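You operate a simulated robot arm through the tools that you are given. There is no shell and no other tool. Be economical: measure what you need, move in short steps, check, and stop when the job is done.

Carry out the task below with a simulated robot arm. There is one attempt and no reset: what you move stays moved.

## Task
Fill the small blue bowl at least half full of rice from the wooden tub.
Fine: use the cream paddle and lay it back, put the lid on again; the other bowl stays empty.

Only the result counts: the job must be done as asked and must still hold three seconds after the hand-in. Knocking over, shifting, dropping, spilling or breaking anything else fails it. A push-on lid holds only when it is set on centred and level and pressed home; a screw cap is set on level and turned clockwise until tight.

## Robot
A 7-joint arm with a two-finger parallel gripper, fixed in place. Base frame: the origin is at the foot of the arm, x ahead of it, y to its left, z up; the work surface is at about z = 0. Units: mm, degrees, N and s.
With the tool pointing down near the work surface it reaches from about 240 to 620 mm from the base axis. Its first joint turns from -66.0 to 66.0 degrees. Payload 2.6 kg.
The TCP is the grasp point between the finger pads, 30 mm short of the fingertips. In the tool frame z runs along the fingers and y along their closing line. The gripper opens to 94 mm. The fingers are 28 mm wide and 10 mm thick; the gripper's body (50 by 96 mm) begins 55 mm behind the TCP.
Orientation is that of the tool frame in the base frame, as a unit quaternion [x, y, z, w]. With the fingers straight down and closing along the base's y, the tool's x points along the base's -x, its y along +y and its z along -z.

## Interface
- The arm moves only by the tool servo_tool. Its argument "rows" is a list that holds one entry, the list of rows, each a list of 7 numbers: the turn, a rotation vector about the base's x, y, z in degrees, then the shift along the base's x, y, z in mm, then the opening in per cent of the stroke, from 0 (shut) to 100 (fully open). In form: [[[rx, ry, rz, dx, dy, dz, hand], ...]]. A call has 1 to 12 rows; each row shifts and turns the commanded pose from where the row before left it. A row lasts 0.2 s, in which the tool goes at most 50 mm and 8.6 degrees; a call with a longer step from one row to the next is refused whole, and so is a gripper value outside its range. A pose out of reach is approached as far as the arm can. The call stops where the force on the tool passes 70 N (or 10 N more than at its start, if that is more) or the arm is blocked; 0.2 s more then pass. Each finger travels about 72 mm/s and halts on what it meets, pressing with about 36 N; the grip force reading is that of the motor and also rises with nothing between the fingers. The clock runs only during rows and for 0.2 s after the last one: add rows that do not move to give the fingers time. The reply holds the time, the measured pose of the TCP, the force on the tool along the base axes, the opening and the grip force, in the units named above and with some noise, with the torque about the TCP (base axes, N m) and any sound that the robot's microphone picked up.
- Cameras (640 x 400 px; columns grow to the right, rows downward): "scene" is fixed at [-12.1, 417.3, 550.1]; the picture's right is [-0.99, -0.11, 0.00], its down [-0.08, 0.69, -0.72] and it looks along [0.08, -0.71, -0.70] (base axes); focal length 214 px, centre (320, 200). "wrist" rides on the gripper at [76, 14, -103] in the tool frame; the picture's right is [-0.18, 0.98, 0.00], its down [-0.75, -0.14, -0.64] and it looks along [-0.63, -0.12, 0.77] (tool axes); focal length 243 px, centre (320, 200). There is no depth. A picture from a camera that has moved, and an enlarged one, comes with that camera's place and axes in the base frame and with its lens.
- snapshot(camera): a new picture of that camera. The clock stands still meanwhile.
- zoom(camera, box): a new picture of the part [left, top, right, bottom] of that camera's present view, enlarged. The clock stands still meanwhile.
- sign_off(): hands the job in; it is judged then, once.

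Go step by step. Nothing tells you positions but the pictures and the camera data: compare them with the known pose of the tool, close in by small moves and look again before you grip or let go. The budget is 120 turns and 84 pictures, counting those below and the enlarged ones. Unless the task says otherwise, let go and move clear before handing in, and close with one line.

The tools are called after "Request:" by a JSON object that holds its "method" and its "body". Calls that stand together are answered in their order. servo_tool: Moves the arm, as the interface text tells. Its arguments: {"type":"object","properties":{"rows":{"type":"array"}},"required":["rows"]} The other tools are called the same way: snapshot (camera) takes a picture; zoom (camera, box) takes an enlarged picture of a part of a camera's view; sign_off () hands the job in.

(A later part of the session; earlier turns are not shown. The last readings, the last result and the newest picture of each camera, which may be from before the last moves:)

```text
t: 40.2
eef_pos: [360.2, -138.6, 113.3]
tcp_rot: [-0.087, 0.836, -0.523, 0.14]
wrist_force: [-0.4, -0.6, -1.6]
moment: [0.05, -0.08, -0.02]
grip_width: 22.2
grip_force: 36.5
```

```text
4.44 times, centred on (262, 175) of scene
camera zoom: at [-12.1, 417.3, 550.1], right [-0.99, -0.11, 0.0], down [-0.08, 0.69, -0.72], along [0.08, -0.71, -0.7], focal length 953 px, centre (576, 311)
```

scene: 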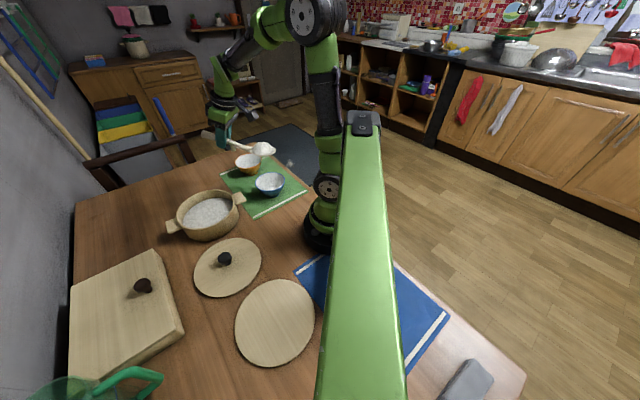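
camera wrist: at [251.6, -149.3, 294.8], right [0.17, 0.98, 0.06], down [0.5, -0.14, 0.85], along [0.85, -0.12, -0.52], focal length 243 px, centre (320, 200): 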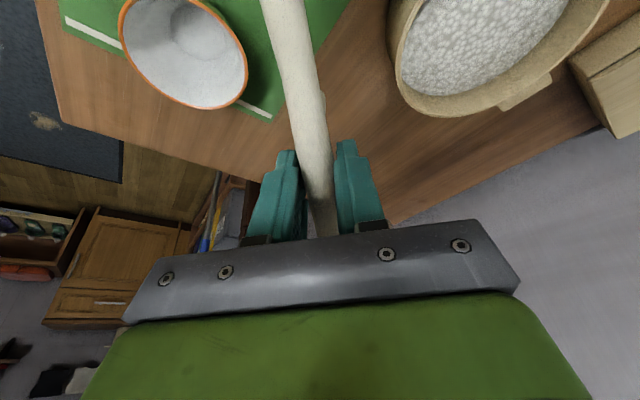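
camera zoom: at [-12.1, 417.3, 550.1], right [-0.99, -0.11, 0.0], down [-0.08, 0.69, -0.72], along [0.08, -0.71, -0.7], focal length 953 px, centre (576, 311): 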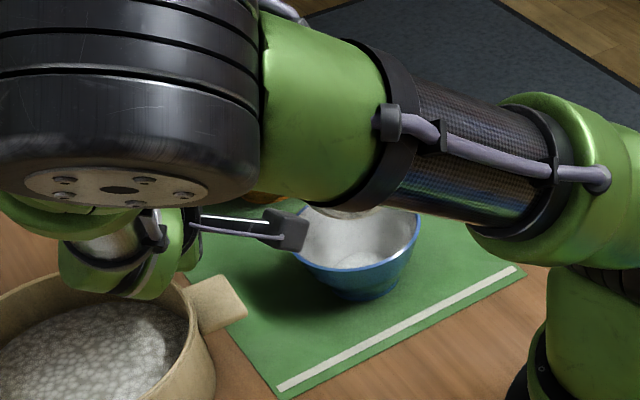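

The arm blocks the view. I'll try the wrist camera.

Request:
{"method": "snapshot", "body": {"camera": "wrist"}}

Request:
{"method": "snapshot", "body": {"camera": "scene"}}

```text
42 pictures are left
camera wrist: at [253.4, -67.2, 134.1], right [0.17, 0.48, -0.86], down [0.5, 0.7, 0.5], along [0.85, -0.52, -0.12], focal length 243 px, centre (320, 200)
```

wrist: 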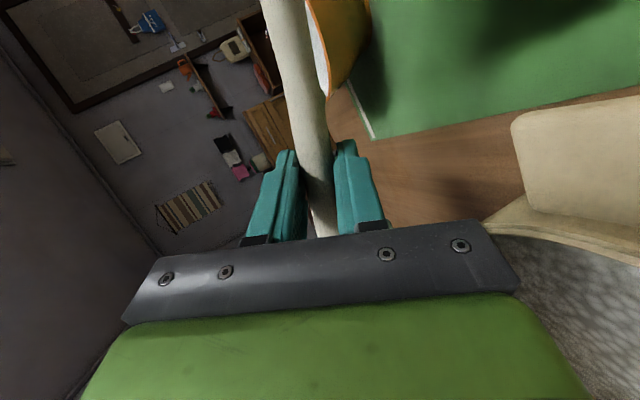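

```text
41 pictures are left
```

scene: 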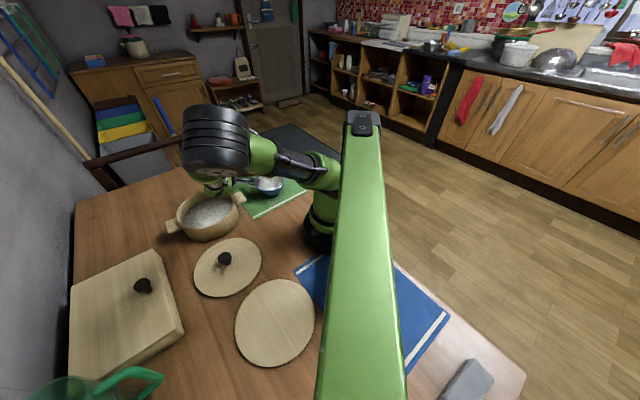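

I'll roll 8° more, hold, then roll back to see whether the rice went in.

Request:
{"method": "servo_tool", "body": {"rows": [[[-8, 0, 0, 0, 5, 2, 5], [0, 0, 0, 0, 0, 0, 5], [0, 0, 0, 0, 0, 0, 5], [8, 0, 0, 0, -5, 2, 5], [8, 0, 0, 0, -4, 4, 5], [8, 0, 0, 0, -4, 6, 5], [8, 0, 0, 0, -4, 8, 5], [8, 0, 0, 0, -4, 8, 5], [0, 0, 0, 0, 0, 0, 5]]]}}

Request:
{"method": "zoom", "body": {"camera": "scene", "box": [210, 130, 315, 220]}}

```text
t: 42.2
eef_pos: [358.7, -154.5, 144.9]
tcp_rot: [-0.045, 0.948, -0.271, 0.159]
wrist_force: [-0.6, -0.9, -0.2]
moment: [0.0, -0.03, -0.01]
grip_width: 22.0
grip_force: 35.9
```

```text
4.44 times, centred on (262, 175) of scene
camera zoom: at [-12.1, 417.3, 550.1], right [-0.99, -0.11, 0.0], down [-0.08, 0.69, -0.72], along [0.08, -0.71, -0.7], focal length 953 px, centre (576, 311)
```

zoom: 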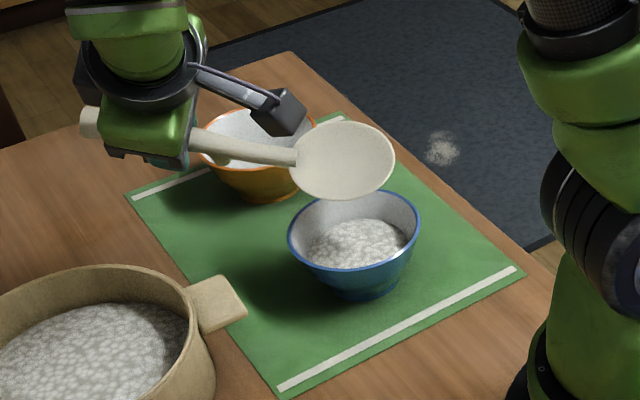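

All of the rice went cleanly into the blue bowl, but it needs one more scoop. I'll level the paddle and go back to the tub.

Request:
{"method": "servo_tool", "body": {"rows": [[[8, 0, 0, 0, -3, 15, 5], [8, 0, 0, 0, -3, 20, 5], [8, 0, 0, 0, -3, 20, 5], [8, 0, 0, 0, -1, 22, 5], [0, 0, -6, 2, 2, 0, 5], [0, 0, -8, 3, 4, 0, 5], [0, 0, -8, 3, 4, 0, 5], [0, 0, -8, 4, 4, 0, 5], [0, 0, -8, 4, 4, 0, 5], [0, 0, -8, 4, 4, 0, 5], [0, 0, -8, 4, 4, 0, 5], [0, 0, -8, 4, 4, 0, 5]]]}}

Request:
{"method": "servo_tool", "body": {"rows": [[[0, 0, -8, 2, 3, 0, 5], [0, 0, -8, 1, 2, 0, 5], [0, 0, -8, 0, 2, 0, 5], [0, 0, -4, 0, 0, 0, 5], [0, 0, 0, 0, 0, 0, 5]]]}}

Request:
{"method": "zoom", "body": {"camera": "scene", "box": [160, 130, 310, 240]}}

```text
t: 44.8
eef_pos: [385.6, -134.5, 221.6]
tcp_rot: [0.509, 0.845, -0.086, 0.141]
wrist_force: [0.5, 0.1, -0.7]
moment: [-0.04, -0.05, -0.03]
grip_width: 21.7
grip_force: 35.7
```

```text
t: 46.0
eef_pos: [391.0, -127.8, 221.2]
tcp_rot: [0.698, 0.697, -0.117, 0.116]
wrist_force: [0.3, 0.5, -1.7]
moment: [-0.04, -0.01, 0.0]
grip_width: 21.5
grip_force: 35.9
```

```text
3.64 times, centred on (235, 185) of scene
camera zoom: at [-12.1, 417.3, 550.1], right [-0.99, -0.11, 0.0], down [-0.08, 0.69, -0.72], along [0.08, -0.71, -0.7], focal length 780 px, centre (629, 254)
```

zoom: 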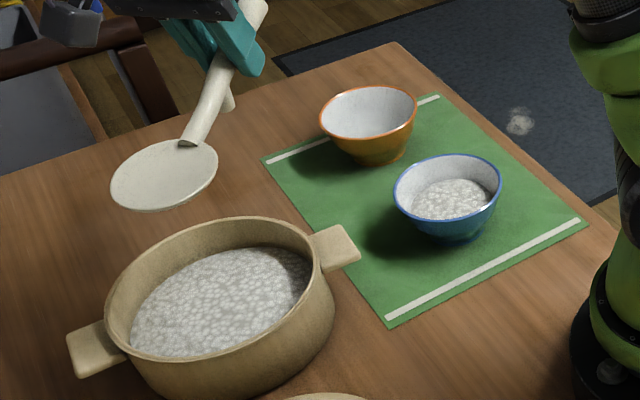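

The paddle is level over the tub again. I'll repeat the same scoop slightly deeper.

Request:
{"method": "servo_tool", "body": {"rows": [[[-7.5, 0, 0, 0, 9.5, -9, 5], [-7.5, 0, 0, 0, 9.5, -9, 5], [-7.5, 0, 0, 0, 9.5, -10, 5], [-7.5, 0, 0, 0, 9, -10, 5], [0, 0, 0, 0, 0, -20, 5], [0, 0, 0, 0, 0, -15, 5], [0, 0, 0, 0, 0, -15, 5], [4.5, 0, 0, 0, -6, -11, 5], [4.5, 0, 0, 0, -6, -12, 5], [0, 0, 0, 0, 0, 0, 5]]]}}

Request:
{"method": "zoom", "body": {"camera": "scene", "box": [160, 150, 280, 250]}}

```text
t: 48.2
eef_pos: [389.7, -102.2, 108.6]
tcp_rot: [0.664, 0.665, -0.24, 0.242]
wrist_force: [-0.8, 3.0, 3.7]
moment: [0.15, 0.05, 0.02]
grip_width: 21.8
grip_force: 35.9
```

```text
4.00 times, centred on (220, 200) of scene
camera zoom: at [-12.1, 417.3, 550.1], right [-0.99, -0.11, 0.0], down [-0.08, 0.69, -0.72], along [0.08, -0.71, -0.7], focal length 858 px, centre (720, 200)
```

zoom: 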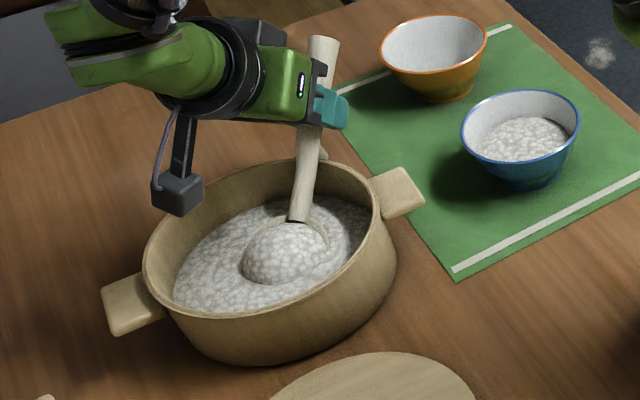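

The heap is loaded, with slight contact at the bottom. I'll lift and level as before.

Request:
{"method": "servo_tool", "body": {"rows": [[[0, 0, 0, 1, 0, 7, 5], [2.2, 0, 0, 0, -3, 7, 5], [2.2, 0, 0, 0, -3, 6, 5], [2.2, 0, 0, 0, -3, 7, 5], [2.4, 0, 0, 0, -3, 7, 5], [3, 0, 0, 0, -3, 7, 5], [3, 0, 0, 0, -3, 8, 5], [3, 0, 0, 0, -3, 10, 5], [3, 0, 0, 0, -3, 10, 5], [0, 0, 0, 0, 0, 15, 5], [0, 0, 0, 0, 0, 20, 5], [0, 0, 0, 0, 0, 10, 5]]]}}

Request:
{"method": "zoom", "body": {"camera": "scene", "box": [160, 130, 310, 240]}}

```text
t: 50.8
eef_pos: [390.7, -125.3, 223.9]
tcp_rot: [0.697, 0.697, -0.116, 0.117]
wrist_force: [-0.4, 0.4, -2.0]
moment: [-0.07, 0.02, -0.01]
grip_width: 21.8
grip_force: 35.7
```

```text
3.64 times, centred on (235, 185) of scene
camera zoom: at [-12.1, 417.3, 550.1], right [-0.99, -0.11, 0.0], down [-0.08, 0.69, -0.72], along [0.08, -0.71, -0.7], focal length 780 px, centre (629, 254)
```

zoom: 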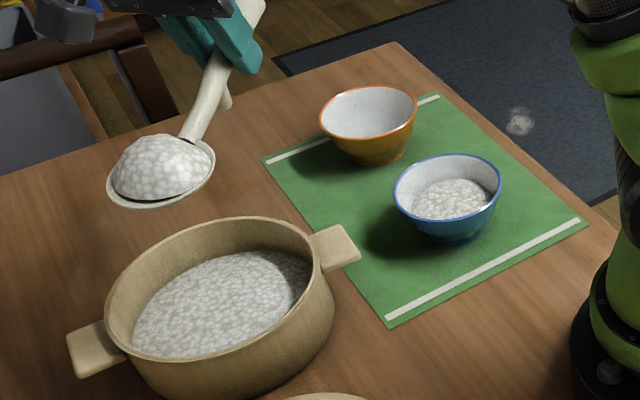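

That is a second good heap. I'll make the same swing to the bowl and lower.

Request:
{"method": "servo_tool", "body": {"rows": [[[0, 0, 4, -1, -2, 0, 5], [0, 0, 8, -3, -3, 0, 5], [0, 0, 8, -3, -4, 0, 5], [0, 0, 8, -3, -4, 0, 5], [0, 0, 8, -4, -4, 0, 5], [0, 0, 8, -4, -4, 0, 5], [0, 0, 8, -4, -4, 0, 5], [0, 0, 8, -4, -4, 0, 5], [0, 0, 8, -4, -4, 0, 5], [0, 0, 8, -3, -3, 0, 5], [0, 0, 8, -1, -2, 0, 5], [0, 0, 6, 0, -2, 0, 5]]]}}

Request:
{"method": "servo_tool", "body": {"rows": [[[0, 0, 0, 0, 0, -20, 5], [0, 0, 0, 0, 0, -25, 5], [0, 0, 0, 0, 0, -20, 5], [0, 0, 0, 0, 0, -12, 5], [0, 0, 0, 0, 0, 0, 5]]]}}

Request:
{"method": "zoom", "body": {"camera": "scene", "box": [210, 130, 315, 220]}}

```text
t: 53.4
eef_pos: [357.9, -166.0, 223.5]
tcp_rot: [0.0, 0.986, 0.001, 0.165]
wrist_force: [-0.1, -0.4, -0.3]
moment: [-0.01, -0.09, 0.0]
grip_width: 21.6
grip_force: 35.8
```

```text
t: 54.6
eef_pos: [358.1, -165.9, 146.9]
tcp_rot: [0.001, 0.986, 0.0, 0.165]
wrist_force: [0.7, -0.5, -1.7]
moment: [0.01, -0.05, 0.0]
grip_width: 21.9
grip_force: 36.4
```

```text
4.44 times, centred on (262, 175) of scene
camera zoom: at [-12.1, 417.3, 550.1], right [-0.99, -0.11, 0.0], down [-0.08, 0.69, -0.72], along [0.08, -0.71, -0.7], focal length 953 px, centre (576, 311)
```

zoom: 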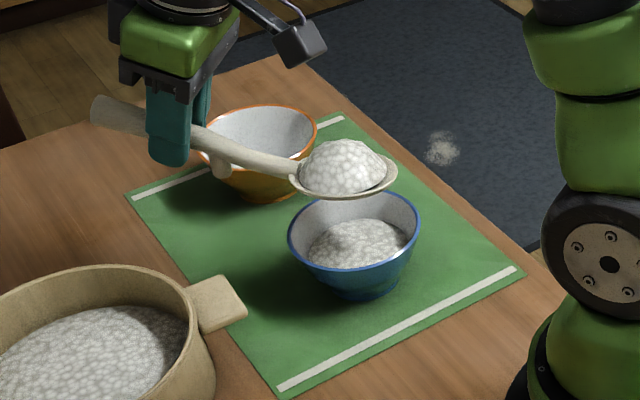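

Same position as before, so I'll pour the same way.

Request:
{"method": "servo_tool", "body": {"rows": [[[-6, 0, 0, 2, 2.5, -5, 5], [-7, 0, 0, 0, 2.5, -5, 5], [-7, 0, 0, 0, 2.5, -5, 5], [-7, 0, 0, 0, 3, -5, 5], [-7, 0, 0, 0, 3, -5, 5], [-7, 0, 0, 0, 3, -5, 5], [-7, 0, 0, 0, 2, -2, 5], [-8, 0, 0, 0, 3, 1, 5], [-8, 0, 0, 0, 4, 1, 5], [-8, 0, 0, 0, 5, 2, 5], [0, 0, 0, 0, 0, 0, 5], [0, 0, 0, 0, 0, 0, 5]]]}}

Request:
{"method": "servo_tool", "body": {"rows": [[[8, 0, 0, 0, -5, 2, 5], [8, 0, 0, 0, -4, 4, 5], [8, 0, 0, 0, -4, 6, 5], [8, 0, 0, 0, -4, 8, 5], [8, 0, 0, 0, -4, 8, 5], [8, 0, 0, 0, -3, 15, 5], [8, 0, 0, 0, -3, 20, 5], [8, 0, 0, 0, -3, 20, 5], [8, 0, 0, 0, -1, 22, 5], [0, 0, 0, 0, 0, 0, 5]]]}}

Request:
{"method": "zoom", "body": {"camera": "scene", "box": [210, 130, 315, 220]}}

```text
t: 57.2
eef_pos: [360.2, -135.9, 118.5]
tcp_rot: [-0.097, 0.797, -0.58, 0.134]
wrist_force: [-0.1, 0.3, -0.6]
moment: [0.04, -0.05, -0.01]
grip_width: 21.7
grip_force: 36.3
```

```text
t: 59.4
eef_pos: [357.9, -166.0, 224.1]
tcp_rot: [0.0, 0.986, 0.001, 0.166]
wrist_force: [0.7, -0.9, 0.0]
moment: [-0.03, -0.04, -0.03]
grip_width: 21.9
grip_force: 35.9
```

```text
4.44 times, centred on (262, 175) of scene
camera zoom: at [-12.1, 417.3, 550.1], right [-0.99, -0.11, 0.0], down [-0.08, 0.69, -0.72], along [0.08, -0.71, -0.7], focal length 953 px, centre (576, 311)
```

zoom: 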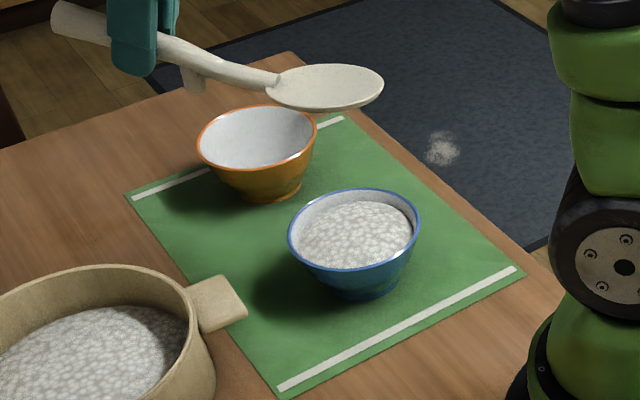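

The bowl is now about three quarters full and nothing has spilled. Next I'll carry the paddle back to its place, lowering as I go outwards.

Request:
{"method": "servo_tool", "body": {"rows": [[[0, 0, -8.5, 14, -7, -2, 5], [0, 0, -8.5, 16, -9, -4, 5], [0, 0, -8.5, 16, -9, -4, 5], [0, 0, -8.5, 16, -9, -4, 5], [0, 0, -8.5, 16, -9, -5, 5], [0, 0, -8.5, 16, -9, -5, 5], [0, 0, -8.5, 16, -9, -5, 5], [0, 0, -8.5, 16, -9, -6, 5], [0, 0, -8.5, 16, -9, -8, 5], [0, 0, -8.5, 16, -9, -10, 5], [0, 0, -8.5, 12, -7, -12, 5], [0, 0, 0, 0, 0, 0, 5]]]}}

Request:
{"method": "zoom", "body": {"camera": "scene", "box": [130, 110, 310, 230]}}

```text
t: 62.0
eef_pos: [529.1, -262.0, 157.9]
tcp_rot: [0.719, 0.675, -0.12, 0.113]
wrist_force: [0.4, 0.4, -1.4]
moment: [0.0, 0.0, -0.01]
grip_width: 21.8
grip_force: 36.0
```

```text
3.33 times, centred on (220, 170) of scene
camera zoom: at [-12.1, 417.3, 550.1], right [-0.99, -0.11, 0.0], down [-0.08, 0.69, -0.72], along [0.08, -0.71, -0.7], focal length 715 px, centre (653, 300)
```

zoom: 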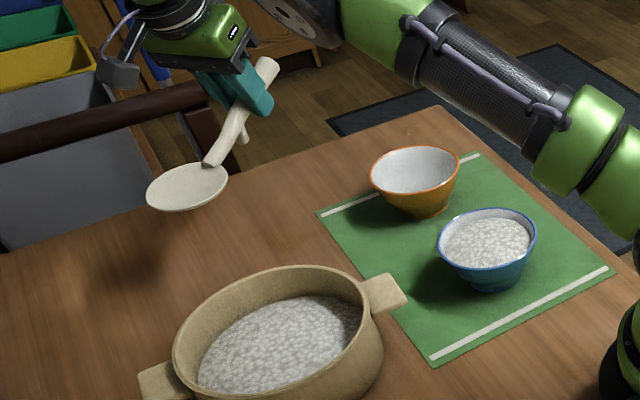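

I'm above the paddle's place. I'll lower to just above the table.

Request:
{"method": "servo_tool", "body": {"rows": [[[0, 0, 0, 2, -3, -25, 5], [0, 0, 0, 2, -3, -30, 5], [0, 0, 0, 0, 0, -25, 5], [0, 0, 0, 0, 0, -12, 5], [0, 0, 0, 0, 0, 0, 5]]]}}

Request:
{"method": "zoom", "body": {"camera": "scene", "box": [165, 130, 255, 190]}}

```text
t: 63.2
eef_pos: [532.9, -266.3, 66.6]
tcp_rot: [0.719, 0.676, -0.12, 0.112]
wrist_force: [-0.8, 0.3, -1.6]
moment: [-0.08, 0.01, -0.02]
grip_width: 21.9
grip_force: 35.4
```

```text
6.67 times, centred on (210, 160) of scene
camera zoom: at [-12.1, 417.3, 550.1], right [-0.99, -0.11, 0.0], down [-0.08, 0.69, -0.72], along [0.08, -0.71, -0.7], focal length 1430 px, centre (1053, 467)
```

zoom: 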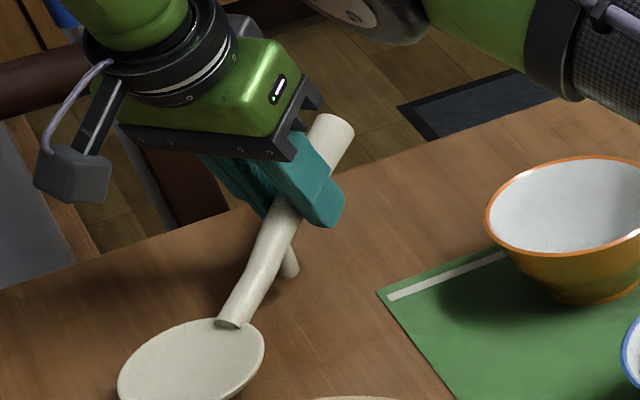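

I'll lower in small steps until I feel contact.

Request:
{"method": "servo_tool", "body": {"rows": [[[0, 0, 0, 0, 0, -6, 5], [0, 0, 0, 0, 0, -5, 5], [0, 0, 0, 0, 0, 0, 5]]]}}

Request:
{"method": "servo_tool", "body": {"rows": [[[0, 0, 0, 0, 0, -3, 5], [0, 0, 0, 0, 0, 0, 5]]]}}

Request:
{"method": "servo_tool", "body": {"rows": [[[0, 0, 0, 0, 0, -2, 5], [0, 0, 0, 0, 0, 0, 5]]]}}

```text
t: 64.0
eef_pos: [532.6, -267.0, 56.5]
tcp_rot: [0.719, 0.675, -0.12, 0.113]
wrist_force: [0.0, 0.1, -1.5]
moment: [-0.03, 0.03, 0.02]
grip_width: 21.6
grip_force: 35.5
```

```text
t: 64.6
eef_pos: [532.6, -268.3, 53.9]
tcp_rot: [0.718, 0.676, -0.12, 0.113]
wrist_force: [-0.2, -0.1, -0.5]
moment: [-0.05, 0.02, 0.01]
grip_width: 21.9
grip_force: 36.1
```

```text
t: 65.2
eef_pos: [533.1, -267.9, 50.6]
tcp_rot: [0.718, 0.676, -0.12, 0.113]
wrist_force: [0.1, -0.3, -1.0]
moment: [-0.06, 0.0, 0.02]
grip_width: 21.7
grip_force: 35.2
```

Request:
{"method": "servo_tool", "body": {"rows": [[[0, 0, 0, 0, 0, -2, 5], [0, 0, 0, 0, 0, 0, 5]]]}}

Request:
{"method": "servo_tool", "body": {"rows": [[[0, 0, 0, 0, 0, -2, 5], [0, 0, 0, 0, 0, 0, 5]]]}}

Request:
{"method": "zoom", "body": {"camera": "scene", "box": [165, 130, 255, 190]}}

```text
t: 65.8
eef_pos: [533.0, -269.0, 49.1]
tcp_rot: [0.719, 0.675, -0.12, 0.114]
wrist_force: [-0.2, -1.5, 7.7]
moment: [0.95, 0.12, -0.01]
grip_width: 21.8
grip_force: 36.0
```

```text
t: 66.4
eef_pos: [534.2, -268.7, 48.5]
tcp_rot: [0.718, 0.676, -0.119, 0.116]
wrist_force: [3.7, 0.6, 20.1]
moment: [0.48, 0.04, -0.02]
grip_width: 21.6
grip_force: 36.1
```

```text
6.67 times, centred on (210, 160) of scene
camera zoom: at [-12.2, 417.4, 550.1], right [-0.99, -0.11, 0.0], down [-0.08, 0.69, -0.72], along [0.08, -0.71, -0.7], focal length 1430 px, centre (1053, 467)
```

zoom: 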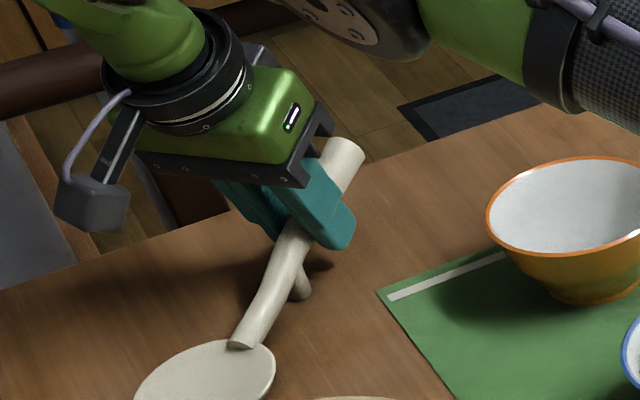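

Head and foot are both on the table. I'll open and withdraw upwards.

Request:
{"method": "servo_tool", "body": {"rows": [[[0, 0, 0, 0, 0, 0.5, 20], [0, 0, 0, 0, 0, 0, 35], [0, 0, 0, 0, 0, 0, 50], [0, 0, 0, 0, 0, 0, 60], [0, 0, 0, 0, 0, 0, 60], [0, 0, 0, 0, 4, 12, 60], [0, 0, 0, 0, 8, 24, 60], [0, 0, 0, 0, 10, 28, 60], [0, 0, 0, -5, 10, 28, 60], [0, 0, 0, 0, 0, 0, 60]]]}}

Request:
{"method": "zoom", "body": {"camera": "scene", "box": [150, 130, 330, 250]}}

```text
t: 68.6
eef_pos: [526.1, -234.8, 138.3]
tcp_rot: [0.718, 0.676, -0.12, 0.114]
wrist_force: [-0.3, 0.3, 0.8]
moment: [-0.04, -0.01, 0.03]
grip_width: 56.6
grip_force: 0.1
```

```text
3.33 times, centred on (240, 190) of scene
camera zoom: at [-12.1, 417.3, 550.1], right [-0.99, -0.11, 0.0], down [-0.08, 0.69, -0.72], along [0.08, -0.71, -0.7], focal length 715 px, centre (587, 233)
```

zoom: 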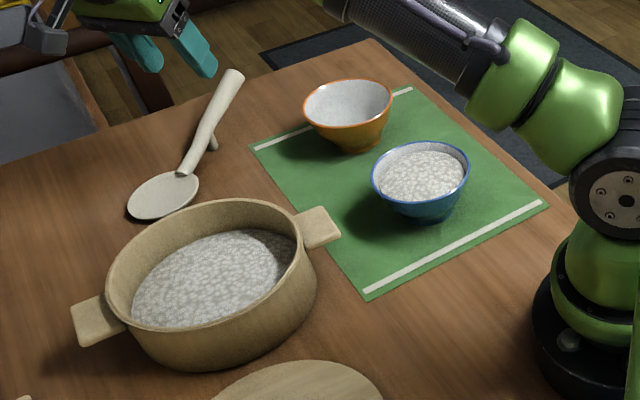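

The paddle is back in place, the tub is where it was and the orange bowl is empty. Now I'll straighten the tool and go back to the lid.

Request:
{"method": "servo_tool", "body": {"rows": [[[6.35, -0.42, 0, -10, 0, 15, 60], [6.35, -0.42, 0, -10, 0, 22, 60], [6.35, -0.42, 0, -10, 0, 23, 60], [0, 0, 8.5, -21, 35, 0, 60], [0, 0, 8.5, -21, 35, 0, 60], [0, 0, 8.5, -21, 35, 0, 60], [0, 0, 8.5, -21, 35, 0, 60], [0, 0, 8.5, -21, 35, 0, 60], [0, 0, 8.5, -21, 35, 0, 60], [0, 0, 8.5, -21, 35, 0, 60], [0, 0, 8.5, -21, 35, 0, 60], [0, 0, 8.5, -21, 35, 0, 60]]]}}

Request:
{"method": "servo_tool", "body": {"rows": [[[0, 0, 5.8, -13, 24, 0, 60], [0, 0, 5.8, -13, 24, 0, 60], [0, 0, 5.7, -12, 22, 0, 60], [0, 0, 0, 0, 0, 0, 60]]]}}

Request:
{"method": "snapshot", "body": {"camera": "wrist"}}

```text
t: 71.2
eef_pos: [309.5, 79.8, 200.5]
tcp_rot: [0.147, 0.989, 0.001, 0.0]
wrist_force: [-0.6, 0.3, 0.3]
moment: [0.01, 0.0, -0.03]
grip_width: 56.5
grip_force: 0.0
```

```text
t: 72.2
eef_pos: [272.9, 149.3, 198.6]
tcp_rot: [-0.004, 1.0, 0.0, -0.001]
wrist_force: [0.4, 0.4, -1.0]
moment: [-0.01, -0.03, 0.0]
grip_width: 56.4
grip_force: 0.2
```

```text
30 pictures are left
camera wrist: at [195.3, 164.4, 302.3], right [0.18, 0.98, 0.0], down [0.76, -0.14, 0.64], along [0.63, -0.11, -0.77], focal length 243 px, centre (320, 200)
```

wrist: 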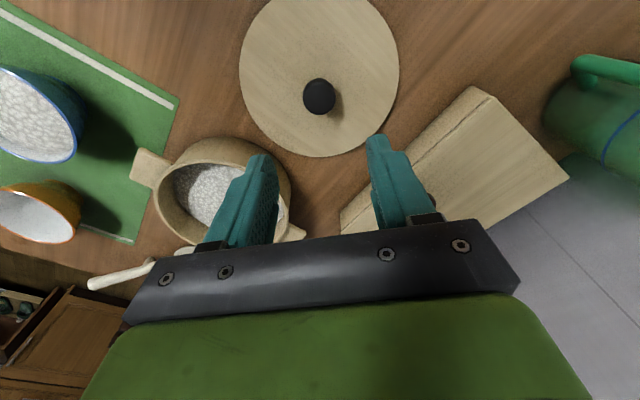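

The lid's knob is straight below. I'll lower, grip it at the same height as before and lift.

Request:
{"method": "servo_tool", "body": {"rows": [[[0, 0, 0, -1, 0, -40, 65], [0, 0, 0, 0, 0, -40, 65], [0, 0, 0, 0, 0, -35, 65], [0, 0, 0, 0, 0, -20, 65], [0, 0, 0, 0, 0, -8, 65], [0, 0, 0, 0, 0, 0, 65]]]}}

Request:
{"method": "snapshot", "body": {"camera": "wrist"}}

```text
t: 73.6
eef_pos: [269.2, 149.7, 55.7]
tcp_rot: [-0.003, 1.0, 0.001, -0.002]
wrist_force: [0.1, 0.9, 0.9]
moment: [0.01, 0.03, 0.01]
grip_width: 61.2
grip_force: 0.1
```

```text
29 pictures are left
camera wrist: at [192.9, 164.1, 160.0], right [0.18, 0.98, 0.0], down [0.76, -0.14, 0.64], along [0.63, -0.11, -0.77], focal length 243 px, centre (320, 200)
```

wrist: 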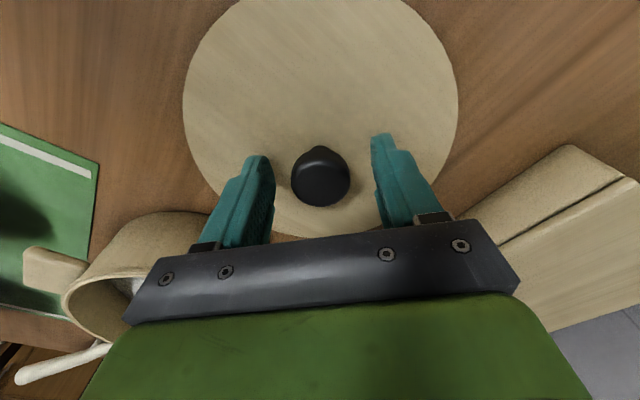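

Request:
{"method": "servo_tool", "body": {"rows": [[[0, 0, 0, 0, 0, -2, 65], [0, 0, 0, 0, 0, 0, 30], [0, 0, 0, 0, 0, 0, 20], [0, 0, 0, 0, 0, 0, 20], [0, 0, 0, 0, 0, 0, 20], [0, 0, 0, 0, 0, 10, 20], [0, 0, 0, 0, 0, 30, 20], [0, 0, 0, 0, 0, 40, 20], [0, 0, 0, 0, 0, 40, 20], [0, 0, 0, 0, 0, 39, 20], [0, 0, 0, 0, 0, 0, 20]]]}}

Request:
{"method": "snapshot", "body": {"camera": "wrist"}}

```text
t: 76.0
eef_pos: [270.2, 147.6, 213.8]
tcp_rot: [-0.003, 1.0, 0.001, -0.001]
wrist_force: [0.3, 0.5, -1.3]
moment: [0.01, -0.02, 0.01]
grip_width: 32.6
grip_force: 35.6
```

```text
28 pictures are left
camera wrist: at [193.8, 163.2, 317.9], right [0.18, 0.98, 0.0], down [0.76, -0.14, 0.64], along [0.63, -0.11, -0.77], focal length 243 px, centre (320, 200)
```

wrist: 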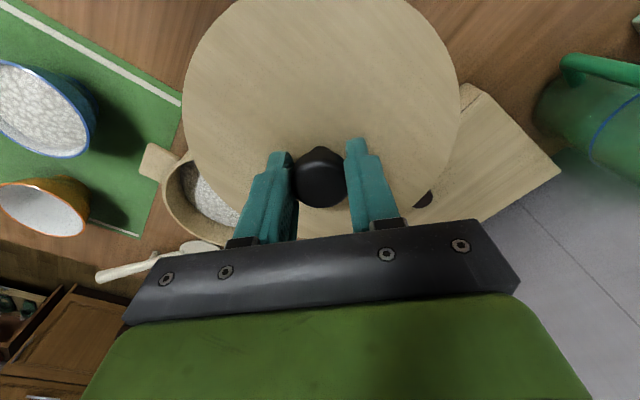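

The lid is held just as before. I'll carry it back over the tub and stop a little above.

Request:
{"method": "servo_tool", "body": {"rows": [[[0, 0, 0, 12, -15, 0, 20], [0, 0, 0, 24, -30, 0, 20], [0, 0, 0, 24, -30, 0, 20], [0, 0, 0, 24, -30, 0, 20], [0, 0, 0, 24, -30, 0, 20], [0, 0, 0, 12.4, -15, 0, 20], [0, 0, 0, 0, 0, -25, 20], [0, 0, 0, 0, 0, -30, 20], [0, 0, 0, 0, 0, -25, 20], [0, 0, 0, 0, 0, 0, 20]]]}}

Request:
{"method": "servo_tool", "body": {"rows": [[[0, 0, 0, 0, 0, 0, 20]]]}}

Request:
{"method": "servo_tool", "body": {"rows": [[[0, 0, 0, 0, 0, 0, 20]]]}}

Request:
{"method": "zoom", "body": {"camera": "scene", "box": [150, 150, 270, 250]}}

Request:
{"method": "snapshot", "body": {"camera": "wrist"}}

```text
t: 78.2
eef_pos: [390.7, 1.3, 132.5]
tcp_rot: [-0.002, 1.0, 0.001, -0.001]
wrist_force: [-0.3, 0.4, -0.7]
moment: [0.03, 0.0, 0.03]
grip_width: 32.4
grip_force: 35.7
```

```text
t: 78.6
eef_pos: [391.4, 0.9, 132.6]
tcp_rot: [-0.002, 1.0, 0.001, -0.001]
wrist_force: [-0.6, 0.2, -2.0]
moment: [0.01, 0.0, -0.01]
grip_width: 32.0
grip_force: 36.1
```

```text
t: 79.0
eef_pos: [391.9, 1.2, 133.6]
tcp_rot: [-0.002, 1.0, 0.001, -0.001]
wrist_force: [0.6, -0.7, -0.4]
moment: [-0.01, -0.01, 0.0]
grip_width: 32.2
grip_force: 36.3
```

```text
4.00 times, centred on (210, 200) of scene
camera zoom: at [-12.1, 417.3, 550.1], right [-0.99, -0.11, 0.0], down [-0.08, 0.69, -0.72], along [0.08, -0.71, -0.7], focal length 858 px, centre (760, 200)
```

zoom: 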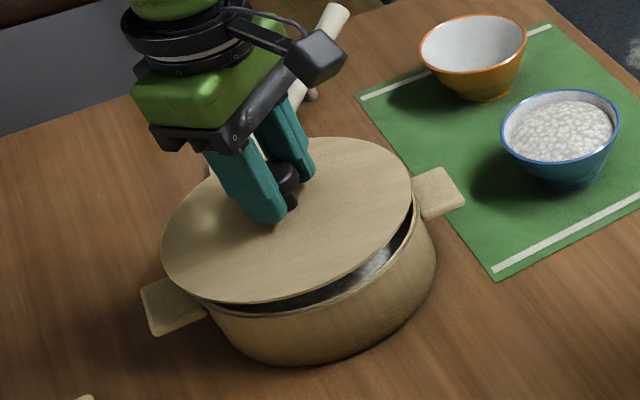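

```text
26 pictures are left
camera wrist: at [314.1, 15.5, 237.4], right [0.18, 0.98, 0.0], down [0.76, -0.14, 0.64], along [0.63, -0.11, -0.77], focal length 243 px, centre (320, 200)
```

wrist: 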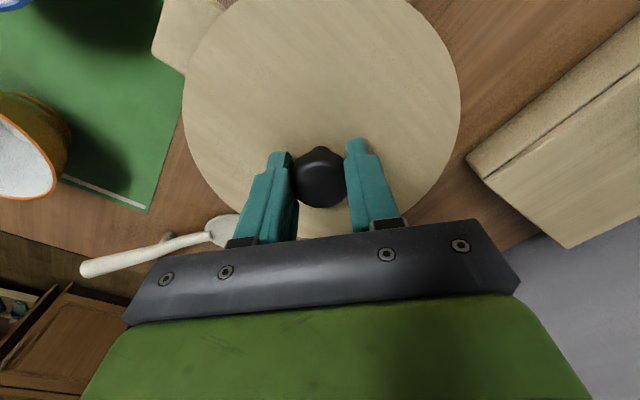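

The lid hangs level about 20 mm above the rim. I'll correct y by -2.2 mm and lower it on.

Request:
{"method": "servo_tool", "body": {"rows": [[[0, 0, 0, -0.6, -2.2, 0, 20], [0, 0, 0, 0, 0, -8, 20], [0, 0, 0, 0, 0, -5, 20], [0, 0, 0, 0, 0, -3, 20], [0, 0, 0, 0, 0, 0, 20]]]}}

Request:
{"method": "zoom", "body": {"camera": "scene", "box": [150, 150, 270, 250]}}

```text
t: 80.2
eef_pos: [390.0, -2.5, 117.6]
tcp_rot: [-0.003, 1.0, 0.002, -0.001]
wrist_force: [0.0, 0.0, -1.4]
moment: [0.0, 0.02, 0.01]
grip_width: 32.2
grip_force: 36.3
```

```text
4.00 times, centred on (210, 200) of scene
camera zoom: at [-12.1, 417.3, 550.1], right [-0.99, -0.11, 0.0], down [-0.08, 0.69, -0.72], along [0.08, -0.71, -0.7], focal length 858 px, centre (760, 200)
```

zoom: 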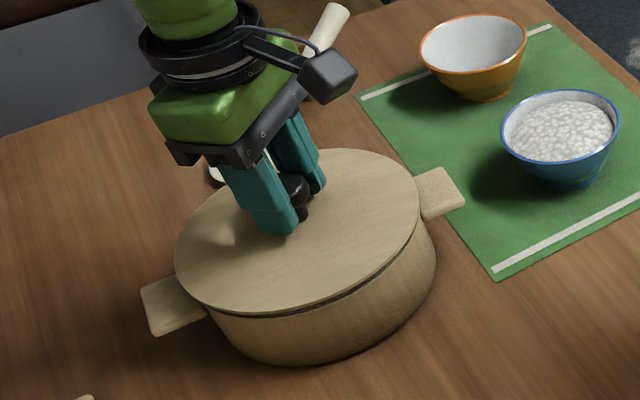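

Request:
{"method": "servo_tool", "body": {"rows": [[[0, 0, 0, 0, 0, -2.5, 20], [0, 0, 0, 0, 0, -1, 20], [0, 0, 0, 0, 0, 0, 20]]]}}

Request:
{"method": "zoom", "body": {"camera": "scene", "box": [150, 150, 270, 250]}}

```text
t: 81.0
eef_pos: [390.1, -2.5, 113.7]
tcp_rot: [-0.002, 1.0, 0.001, 0.0]
wrist_force: [0.7, 0.0, -1.5]
moment: [0.04, -0.01, 0.0]
grip_width: 32.0
grip_force: 36.0
```

```text
4.00 times, centred on (210, 200) of scene
camera zoom: at [-12.1, 417.3, 550.1], right [-0.99, -0.11, 0.0], down [-0.08, 0.69, -0.72], along [0.08, -0.71, -0.7], focal length 858 px, centre (760, 200)
```

zoom: 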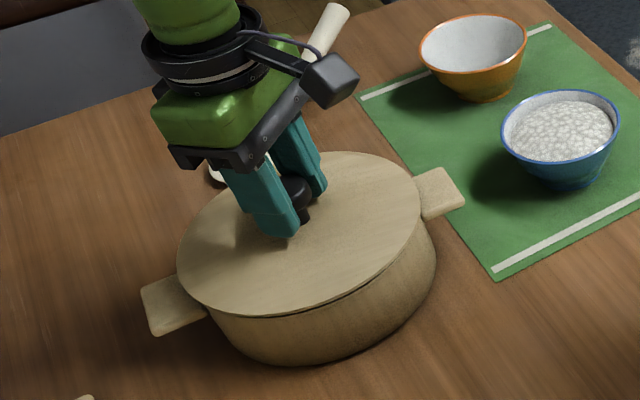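

There is no contact yet, and the pose reads about 1 mm short in y. I'll nudge it and lower until it seats.

Request:
{"method": "servo_tool", "body": {"rows": [[[0, 0, 0, 0.6, 1.2, 0, 20], [0, 0, 0, 0, 0, -1, 20], [0, 0, 0, 0, 0, 0, 20]]]}}

Request:
{"method": "servo_tool", "body": {"rows": [[[0, 0, 0, 0, 0, -1, 20], [0, 0, 0, 0, 0, 0, 20]]]}}

Request:
{"method": "servo_tool", "body": {"rows": [[[0, 0, 0, 0, 0, -1, 20], [0, 0, 0, 0, 0, 0, 20]]]}}

```text
t: 81.8
eef_pos: [389.3, -2.5, 113.6]
tcp_rot: [-0.003, 1.0, 0.001, -0.001]
wrist_force: [-7.1, 0.0, 9.7]
moment: [-0.06, 0.24, 0.21]
grip_width: 32.2
grip_force: 36.1
```

```text
t: 82.4
eef_pos: [391.6, -1.4, 112.6]
tcp_rot: [-0.002, 1.0, 0.001, 0.0]
wrist_force: [-18.3, 0.4, 35.2]
moment: [0.0, 0.29, 0.28]
grip_width: 31.9
grip_force: 36.1
```

```text
t: 83.0
eef_pos: [391.6, -3.0, 111.4]
tcp_rot: [-0.003, 1.0, 0.001, 0.003]
wrist_force: [-3.3, -1.2, 32.8]
moment: [0.12, -0.05, 0.23]
grip_width: 32.1
grip_force: 36.1
```

It's seated with about 33 N of downward force and the sideways force has relaxed. I'll check for a gap all round.

Request:
{"method": "zoom", "body": {"camera": "scene", "box": [160, 170, 250, 245]}}

```text
5.33 times, centred on (205, 208) of scene
camera zoom: at [-12.2, 417.3, 550.1], right [-0.99, -0.11, 0.0], down [-0.08, 0.69, -0.72], along [0.08, -0.71, -0.7], focal length 1144 px, centre (933, 160)
```

zoom: 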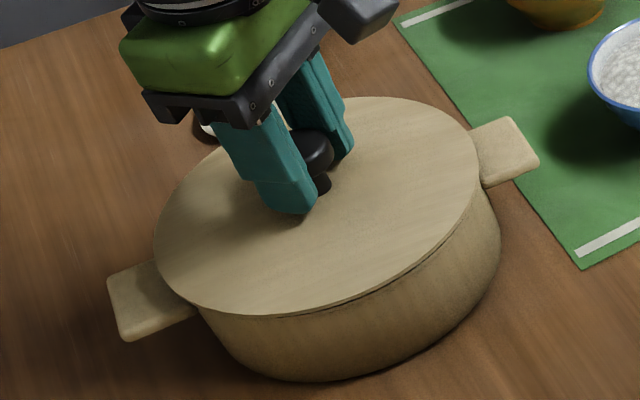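

The lid looks flush and level. I'll ease off, open and rise, then compare with the first picture.

Request:
{"method": "servo_tool", "body": {"rows": [[[0, 0, 0, 0, 0, 1, 20], [0, 0, 0, 0, 0, 0, 40], [0, 0, 0, 0, 0, 0, 60], [0, 0, 0, 0, 0, 0, 60], [0, 0, 0, 0, 0, 20, 60], [0, 0, 0, 0, 0, 40, 60], [0, 0, 0, 0, 0, 30, 60]]]}}

Request:
{"method": "zoom", "body": {"camera": "scene", "box": [150, 130, 330, 250]}}

Request:
{"method": "snapshot", "body": {"camera": "wrist"}}

```text
t: 84.6
eef_pos: [390.5, -0.8, 200.9]
tcp_rot: [-0.004, 1.0, 0.0, -0.001]
wrist_force: [0.0, 0.7, 0.0]
moment: [-0.02, -0.01, 0.04]
grip_width: 56.6
grip_force: 0.2
```

```text
3.33 times, centred on (240, 190) of scene
camera zoom: at [-12.1, 417.3, 550.1], right [-0.99, -0.11, 0.0], down [-0.08, 0.69, -0.72], along [0.08, -0.71, -0.7], focal length 715 px, centre (587, 233)
```

zoom: 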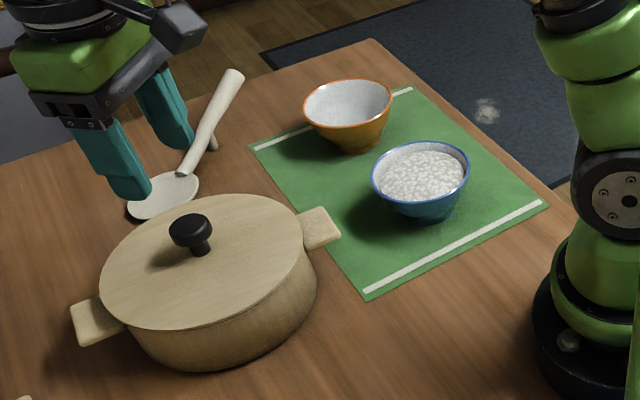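

```text
21 pictures are left
camera wrist: at [315.1, 13.0, 306.1], right [0.18, 0.98, 0.0], down [0.76, -0.14, 0.64], along [0.63, -0.11, -0.77], focal length 243 px, centre (320, 200)
```

wrist: 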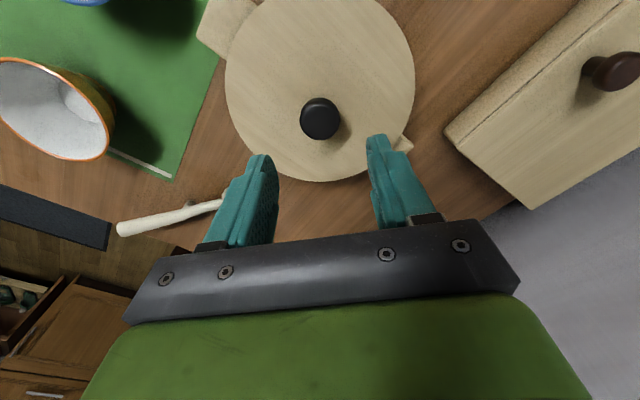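

It looks nearly identical to the start. I'll compare with my early close-up using the same box, and inspect the seam.

Request:
{"method": "zoom", "body": {"camera": "scene", "box": [165, 160, 255, 220]}}

Request:
{"method": "zoom", "body": {"camera": "scene", "box": [165, 195, 255, 245]}}

```text
6.67 times, centred on (210, 190) of scene
camera zoom: at [-12.1, 417.3, 550.1], right [-0.99, -0.11, 0.0], down [-0.08, 0.69, -0.72], along [0.08, -0.71, -0.7], focal length 1430 px, centre (1053, 267)
```

zoom: 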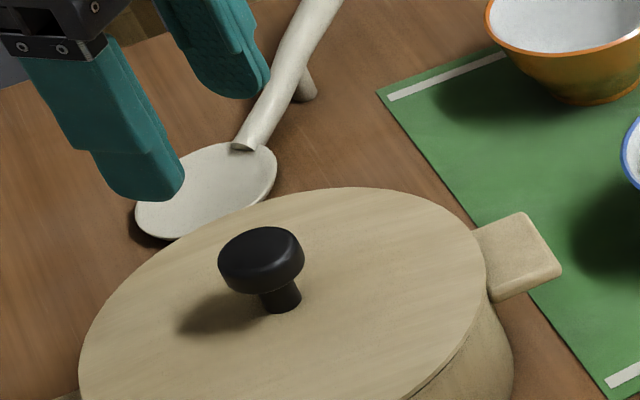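

```text
7.11 times, centred on (210, 220) of scene
camera zoom: at [-12.1, 417.3, 550.1], right [-0.99, -0.11, 0.0], down [-0.08, 0.69, -0.72], along [0.08, -0.71, -0.7], focal length 1525 px, centre (1102, 58)
```

zoom: 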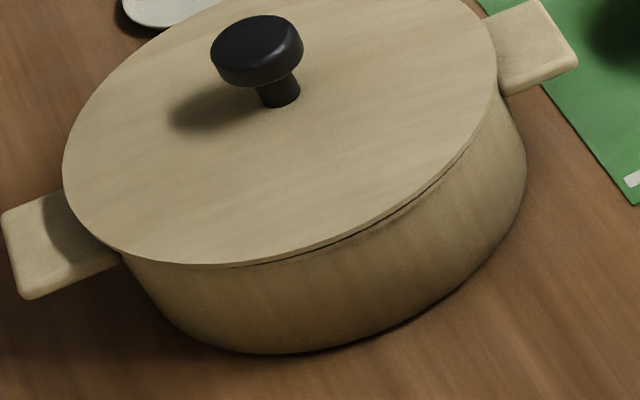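

A thin dark seam shows on the near side, so the lid may not be fully home. I'll close the fingers and press down on the centre of the knob.

Request:
{"method": "servo_tool", "body": {"rows": [[[0, 0, 0, 0, 0, 0, 20], [0, 0, 0, 0, 0, 0, 0], [0, 0, 0, 0, 0, -20, 0], [0, 0, 0, 0, 0, -20, 0], [0, 0, 0, 0, 0, -12, 0], [0, 0, 0, 0, 0, -5, 0], [0, 0, 0, 0, 0, -3, 0], [0, 0, 0, 0, 0, -3, 0], [0, 0, 0, 0, 0, 0, 0]]]}}

Request:
{"method": "zoom", "body": {"camera": "scene", "box": [165, 180, 255, 240]}}

```text
t: 86.6
eef_pos: [389.9, -1.5, 140.7]
tcp_rot: [-0.001, 1.0, 0.001, -0.001]
wrist_force: [-6.5, -3.3, 16.2]
moment: [-0.06, 0.29, 0.0]
grip_width: 0.0
grip_force: 32.5
```

```text
6.67 times, centred on (210, 210) of scene
camera zoom: at [-12.2, 417.3, 550.1], right [-0.99, -0.11, 0.0], down [-0.08, 0.69, -0.72], along [0.08, -0.71, -0.7], focal length 1430 px, centre (1053, 133)
```

zoom: 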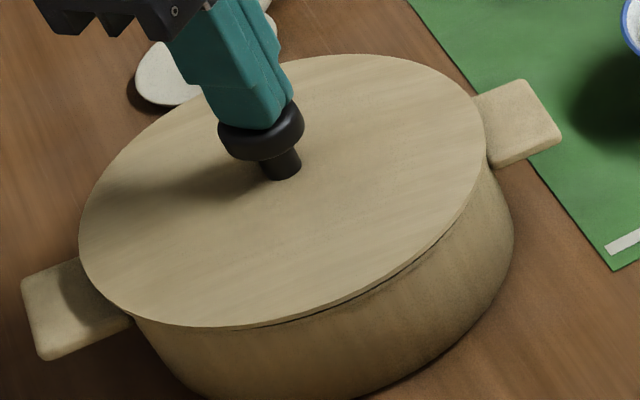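

Request:
{"method": "servo_tool", "body": {"rows": [[[0, 0, 0, 0, 0, -1, 0], [0, 0, 0, 0, 0, 0, 0]]]}}

Request:
{"method": "servo_tool", "body": {"rows": [[[0, 0, 0, 0, 0, -1.5, 0], [0, 0, 0, 0, 0, 0, 0]]]}}

Request:
{"method": "zoom", "body": {"camera": "scene", "box": [165, 180, 255, 240]}}

```text
t: 87.2
eef_pos: [390.9, -1.5, 139.0]
tcp_rot: [-0.002, 1.0, 0.001, 0.001]
wrist_force: [-19.8, -3.1, 45.5]
moment: [-0.06, 0.75, 0.05]
grip_width: 0.1
grip_force: 32.8
```

```text
t: 87.8
eef_pos: [391.0, -2.6, 139.7]
tcp_rot: [-0.001, 1.0, 0.002, 0.0]
wrist_force: [-25.5, -3.2, 59.4]
moment: [-0.05, 0.91, 0.03]
grip_width: 0.0
grip_force: 33.0
```

```text
6.67 times, centred on (210, 210) of scene
camera zoom: at [-12.4, 417.3, 550.1], right [-0.99, -0.11, 0.0], down [-0.08, 0.69, -0.72], along [0.08, -0.71, -0.7], focal length 1430 px, centre (1053, 133)
```

zoom: 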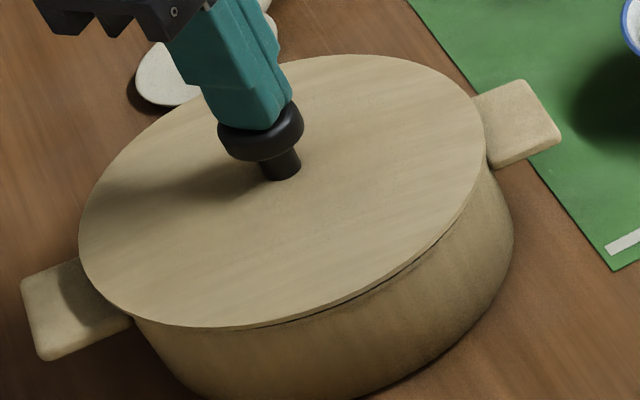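

It's firmly seated, with no give at 59 N. I'll retract to the same pose as my first close wrist picture for a like-for-like comparison.

Request:
{"method": "servo_tool", "body": {"rows": [[[0, 0, 0, 0, 0, 3, 0], [0, 0, 0, 0, 0, 20, 20], [0, 0, 0, 0.5, 0, 17, 60], [0, 0, 0, 0, 0, 0, 60], [0, 0, 0, 0, 0, 0, 60]]]}}

Request:
{"method": "snapshot", "body": {"camera": "wrist"}}

Request:
{"method": "zoom", "body": {"camera": "scene", "box": [150, 130, 330, 250]}}

```text
t: 89.0
eef_pos: [389.8, -1.6, 176.4]
tcp_rot: [-0.003, 1.0, 0.001, -0.002]
wrist_force: [-0.5, -0.1, -0.4]
moment: [-0.03, 0.0, -0.02]
grip_width: 56.5
grip_force: 0.1
```

```text
16 pictures are left
camera wrist: at [313.1, 13.4, 280.5], right [0.18, 0.98, 0.0], down [0.76, -0.14, 0.64], along [0.63, -0.11, -0.77], focal length 243 px, centre (320, 200)
```

wrist: 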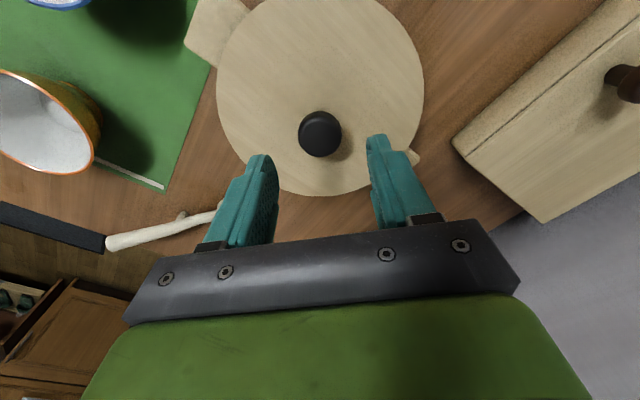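

```text
3.33 times, centred on (240, 190) of scene
camera zoom: at [-12.1, 417.3, 550.1], right [-0.99, -0.11, 0.0], down [-0.08, 0.69, -0.72], along [0.08, -0.71, -0.7], focal length 715 px, centre (587, 233)
```

zoom: 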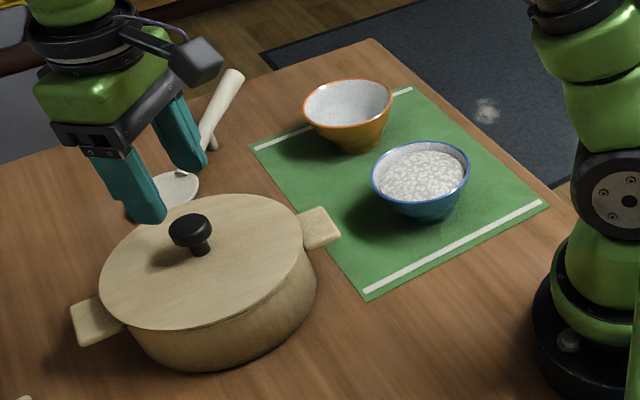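

The lid sits about 2 mm too far in +x compared with the start. I'll regrip the knob, lift it slightly, shift it -1.8 mm and set it again.

Request:
{"method": "servo_tool", "body": {"rows": [[[0, 0, 0, 0, 0, -22, 65], [0, 0, 0, 0, 0, -22, 65], [0, 0, 0, 0, 0, -16, 65], [0, 0, 0, 0, 0, -3, 65], [0, 0, 0, 0, 0, 0, 30], [0, 0, 0, 0, 0, 0, 20], [0, 0, 0, 0, 0, 0, 20], [0, 0, 0, 0, 0, 0, 20]]]}}

Request:
{"method": "servo_tool", "body": {"rows": [[[0, 0, 0, 0, 0, 5, 20], [0, 0, 0, 0, 0, 7, 20], [0, 0, 0, -1.8, 0, 0, 20], [0, 0, 0, 0, 0, 0, 20]]]}}

Request:
{"method": "zoom", "body": {"camera": "scene", "box": [165, 180, 255, 240]}}

```text
t: 90.8
eef_pos: [390.4, 0.4, 113.0]
tcp_rot: [-0.003, 1.0, 0.001, 0.0]
wrist_force: [0.8, 0.9, 0.3]
moment: [-0.01, -0.04, 0.0]
grip_width: 32.0
grip_force: 35.8
```

```text
t: 91.8
eef_pos: [389.0, -1.9, 124.5]
tcp_rot: [-0.003, 1.0, 0.0, -0.001]
wrist_force: [0.3, 0.4, -1.6]
moment: [0.04, 0.0, -0.04]
grip_width: 32.2
grip_force: 36.1
```

```text
6.67 times, centred on (210, 210) of scene
camera zoom: at [-12.1, 417.3, 550.1], right [-0.99, -0.11, 0.0], down [-0.08, 0.69, -0.72], along [0.08, -0.71, -0.7], focal length 1430 px, centre (1053, 133)
```

zoom: 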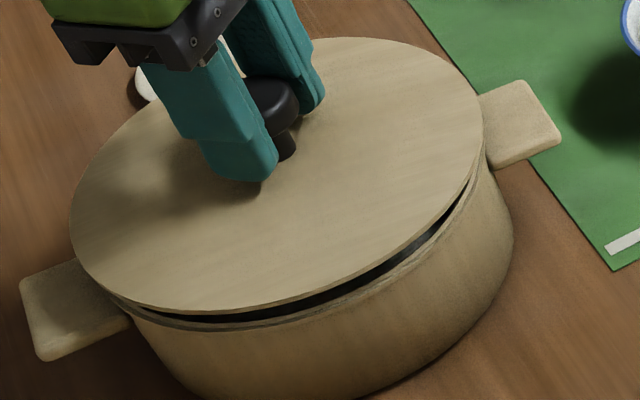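

Request:
{"method": "servo_tool", "body": {"rows": [[[0, 0, 0, 0, 0, -6, 20], [0, 0, 0, 0, 0, -4, 20], [0, 0, 0, 0, 0, -1.5, 20], [0, 0, 0, 0, 0, 0, 20]]]}}

Request:
{"method": "servo_tool", "body": {"rows": [[[0, 0, 0, 0, 0, -1, 20], [0, 0, 0, 0, 0, 0, 20]]]}}

Request:
{"method": "servo_tool", "body": {"rows": [[[0, 0, 0, 0, 0, -1, 20], [0, 0, 0, 0, 0, 0, 20]]]}}

Request:
{"method": "zoom", "body": {"camera": "scene", "box": [165, 180, 255, 240]}}

```text
t: 92.8
eef_pos: [389.4, -2.3, 114.0]
tcp_rot: [-0.002, 1.0, 0.0, -0.001]
wrist_force: [-0.4, 0.0, -1.2]
moment: [-0.01, 0.0, -0.01]
grip_width: 31.9
grip_force: 35.7
```

```text
t: 93.4
eef_pos: [389.3, -2.4, 113.1]
tcp_rot: [-0.002, 1.0, 0.001, 0.0]
wrist_force: [-2.9, 0.2, 7.9]
moment: [0.0, 0.31, 0.31]
grip_width: 32.0
grip_force: 36.2
```

```text
t: 94.0
eef_pos: [390.0, -2.2, 112.5]
tcp_rot: [-0.003, 1.0, 0.001, 0.0]
wrist_force: [-13.5, -0.6, 31.1]
moment: [-0.05, 0.49, 0.41]
grip_width: 32.0
grip_force: 36.1
```

```text
6.67 times, centred on (210, 210) of scene
camera zoom: at [-12.3, 417.3, 550.1], right [-0.99, -0.11, 0.0], down [-0.08, 0.69, -0.72], along [0.08, -0.71, -0.7], focal length 1430 px, centre (1053, 133)
```

zoom: 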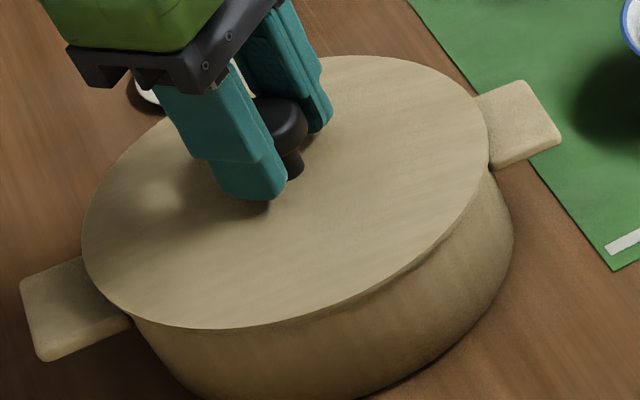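

The seam has closed and the edges match the original picture. I'll release, press once on the knob and retreat.

Request:
{"method": "servo_tool", "body": {"rows": [[[0, 0, 0, 0, 0, 1, 20], [0, 0, 0, 0, 0, 0, 40], [0, 0, 0, 0, 0, 0, 60], [0, 0, 0, 0, 0, 0, 60], [0, 0, 0, 0, 0, 20, 60], [0, 0, 0, 0, 0, 25, 60], [0, 0, 0, 1.5, 0, 0, 20], [0, 0, 0, 0, 0, 0, 0], [0, 0, 0, 0, 0, 0, 0], [0, 0, 0, 0, 0, -10, 0], [0, 0, 0, 0, 0, -5, 0], [0, 0, 0, 0, 0, 0, 0]]]}}

Request:
{"method": "servo_tool", "body": {"rows": [[[0, 0, 0, 0, 0, -3, 0], [0, 0, 0, 0, 0, -1, 0], [0, 0, 0, 0, 0, 0, 0]]]}}

```text
t: 96.6
eef_pos: [390.5, -0.9, 142.4]
tcp_rot: [-0.003, 1.0, 0.002, -0.001]
wrist_force: [-0.1, 0.4, -0.3]
moment: [-0.02, 0.02, 0.03]
grip_width: 0.3
grip_force: 33.3
```

```text
t: 97.4
eef_pos: [390.2, -1.2, 140.3]
tcp_rot: [-0.001, 1.0, 0.0, -0.001]
wrist_force: [-16.4, -0.6, 34.8]
moment: [0.04, 0.62, 0.05]
grip_width: 0.1
grip_force: 33.2
```

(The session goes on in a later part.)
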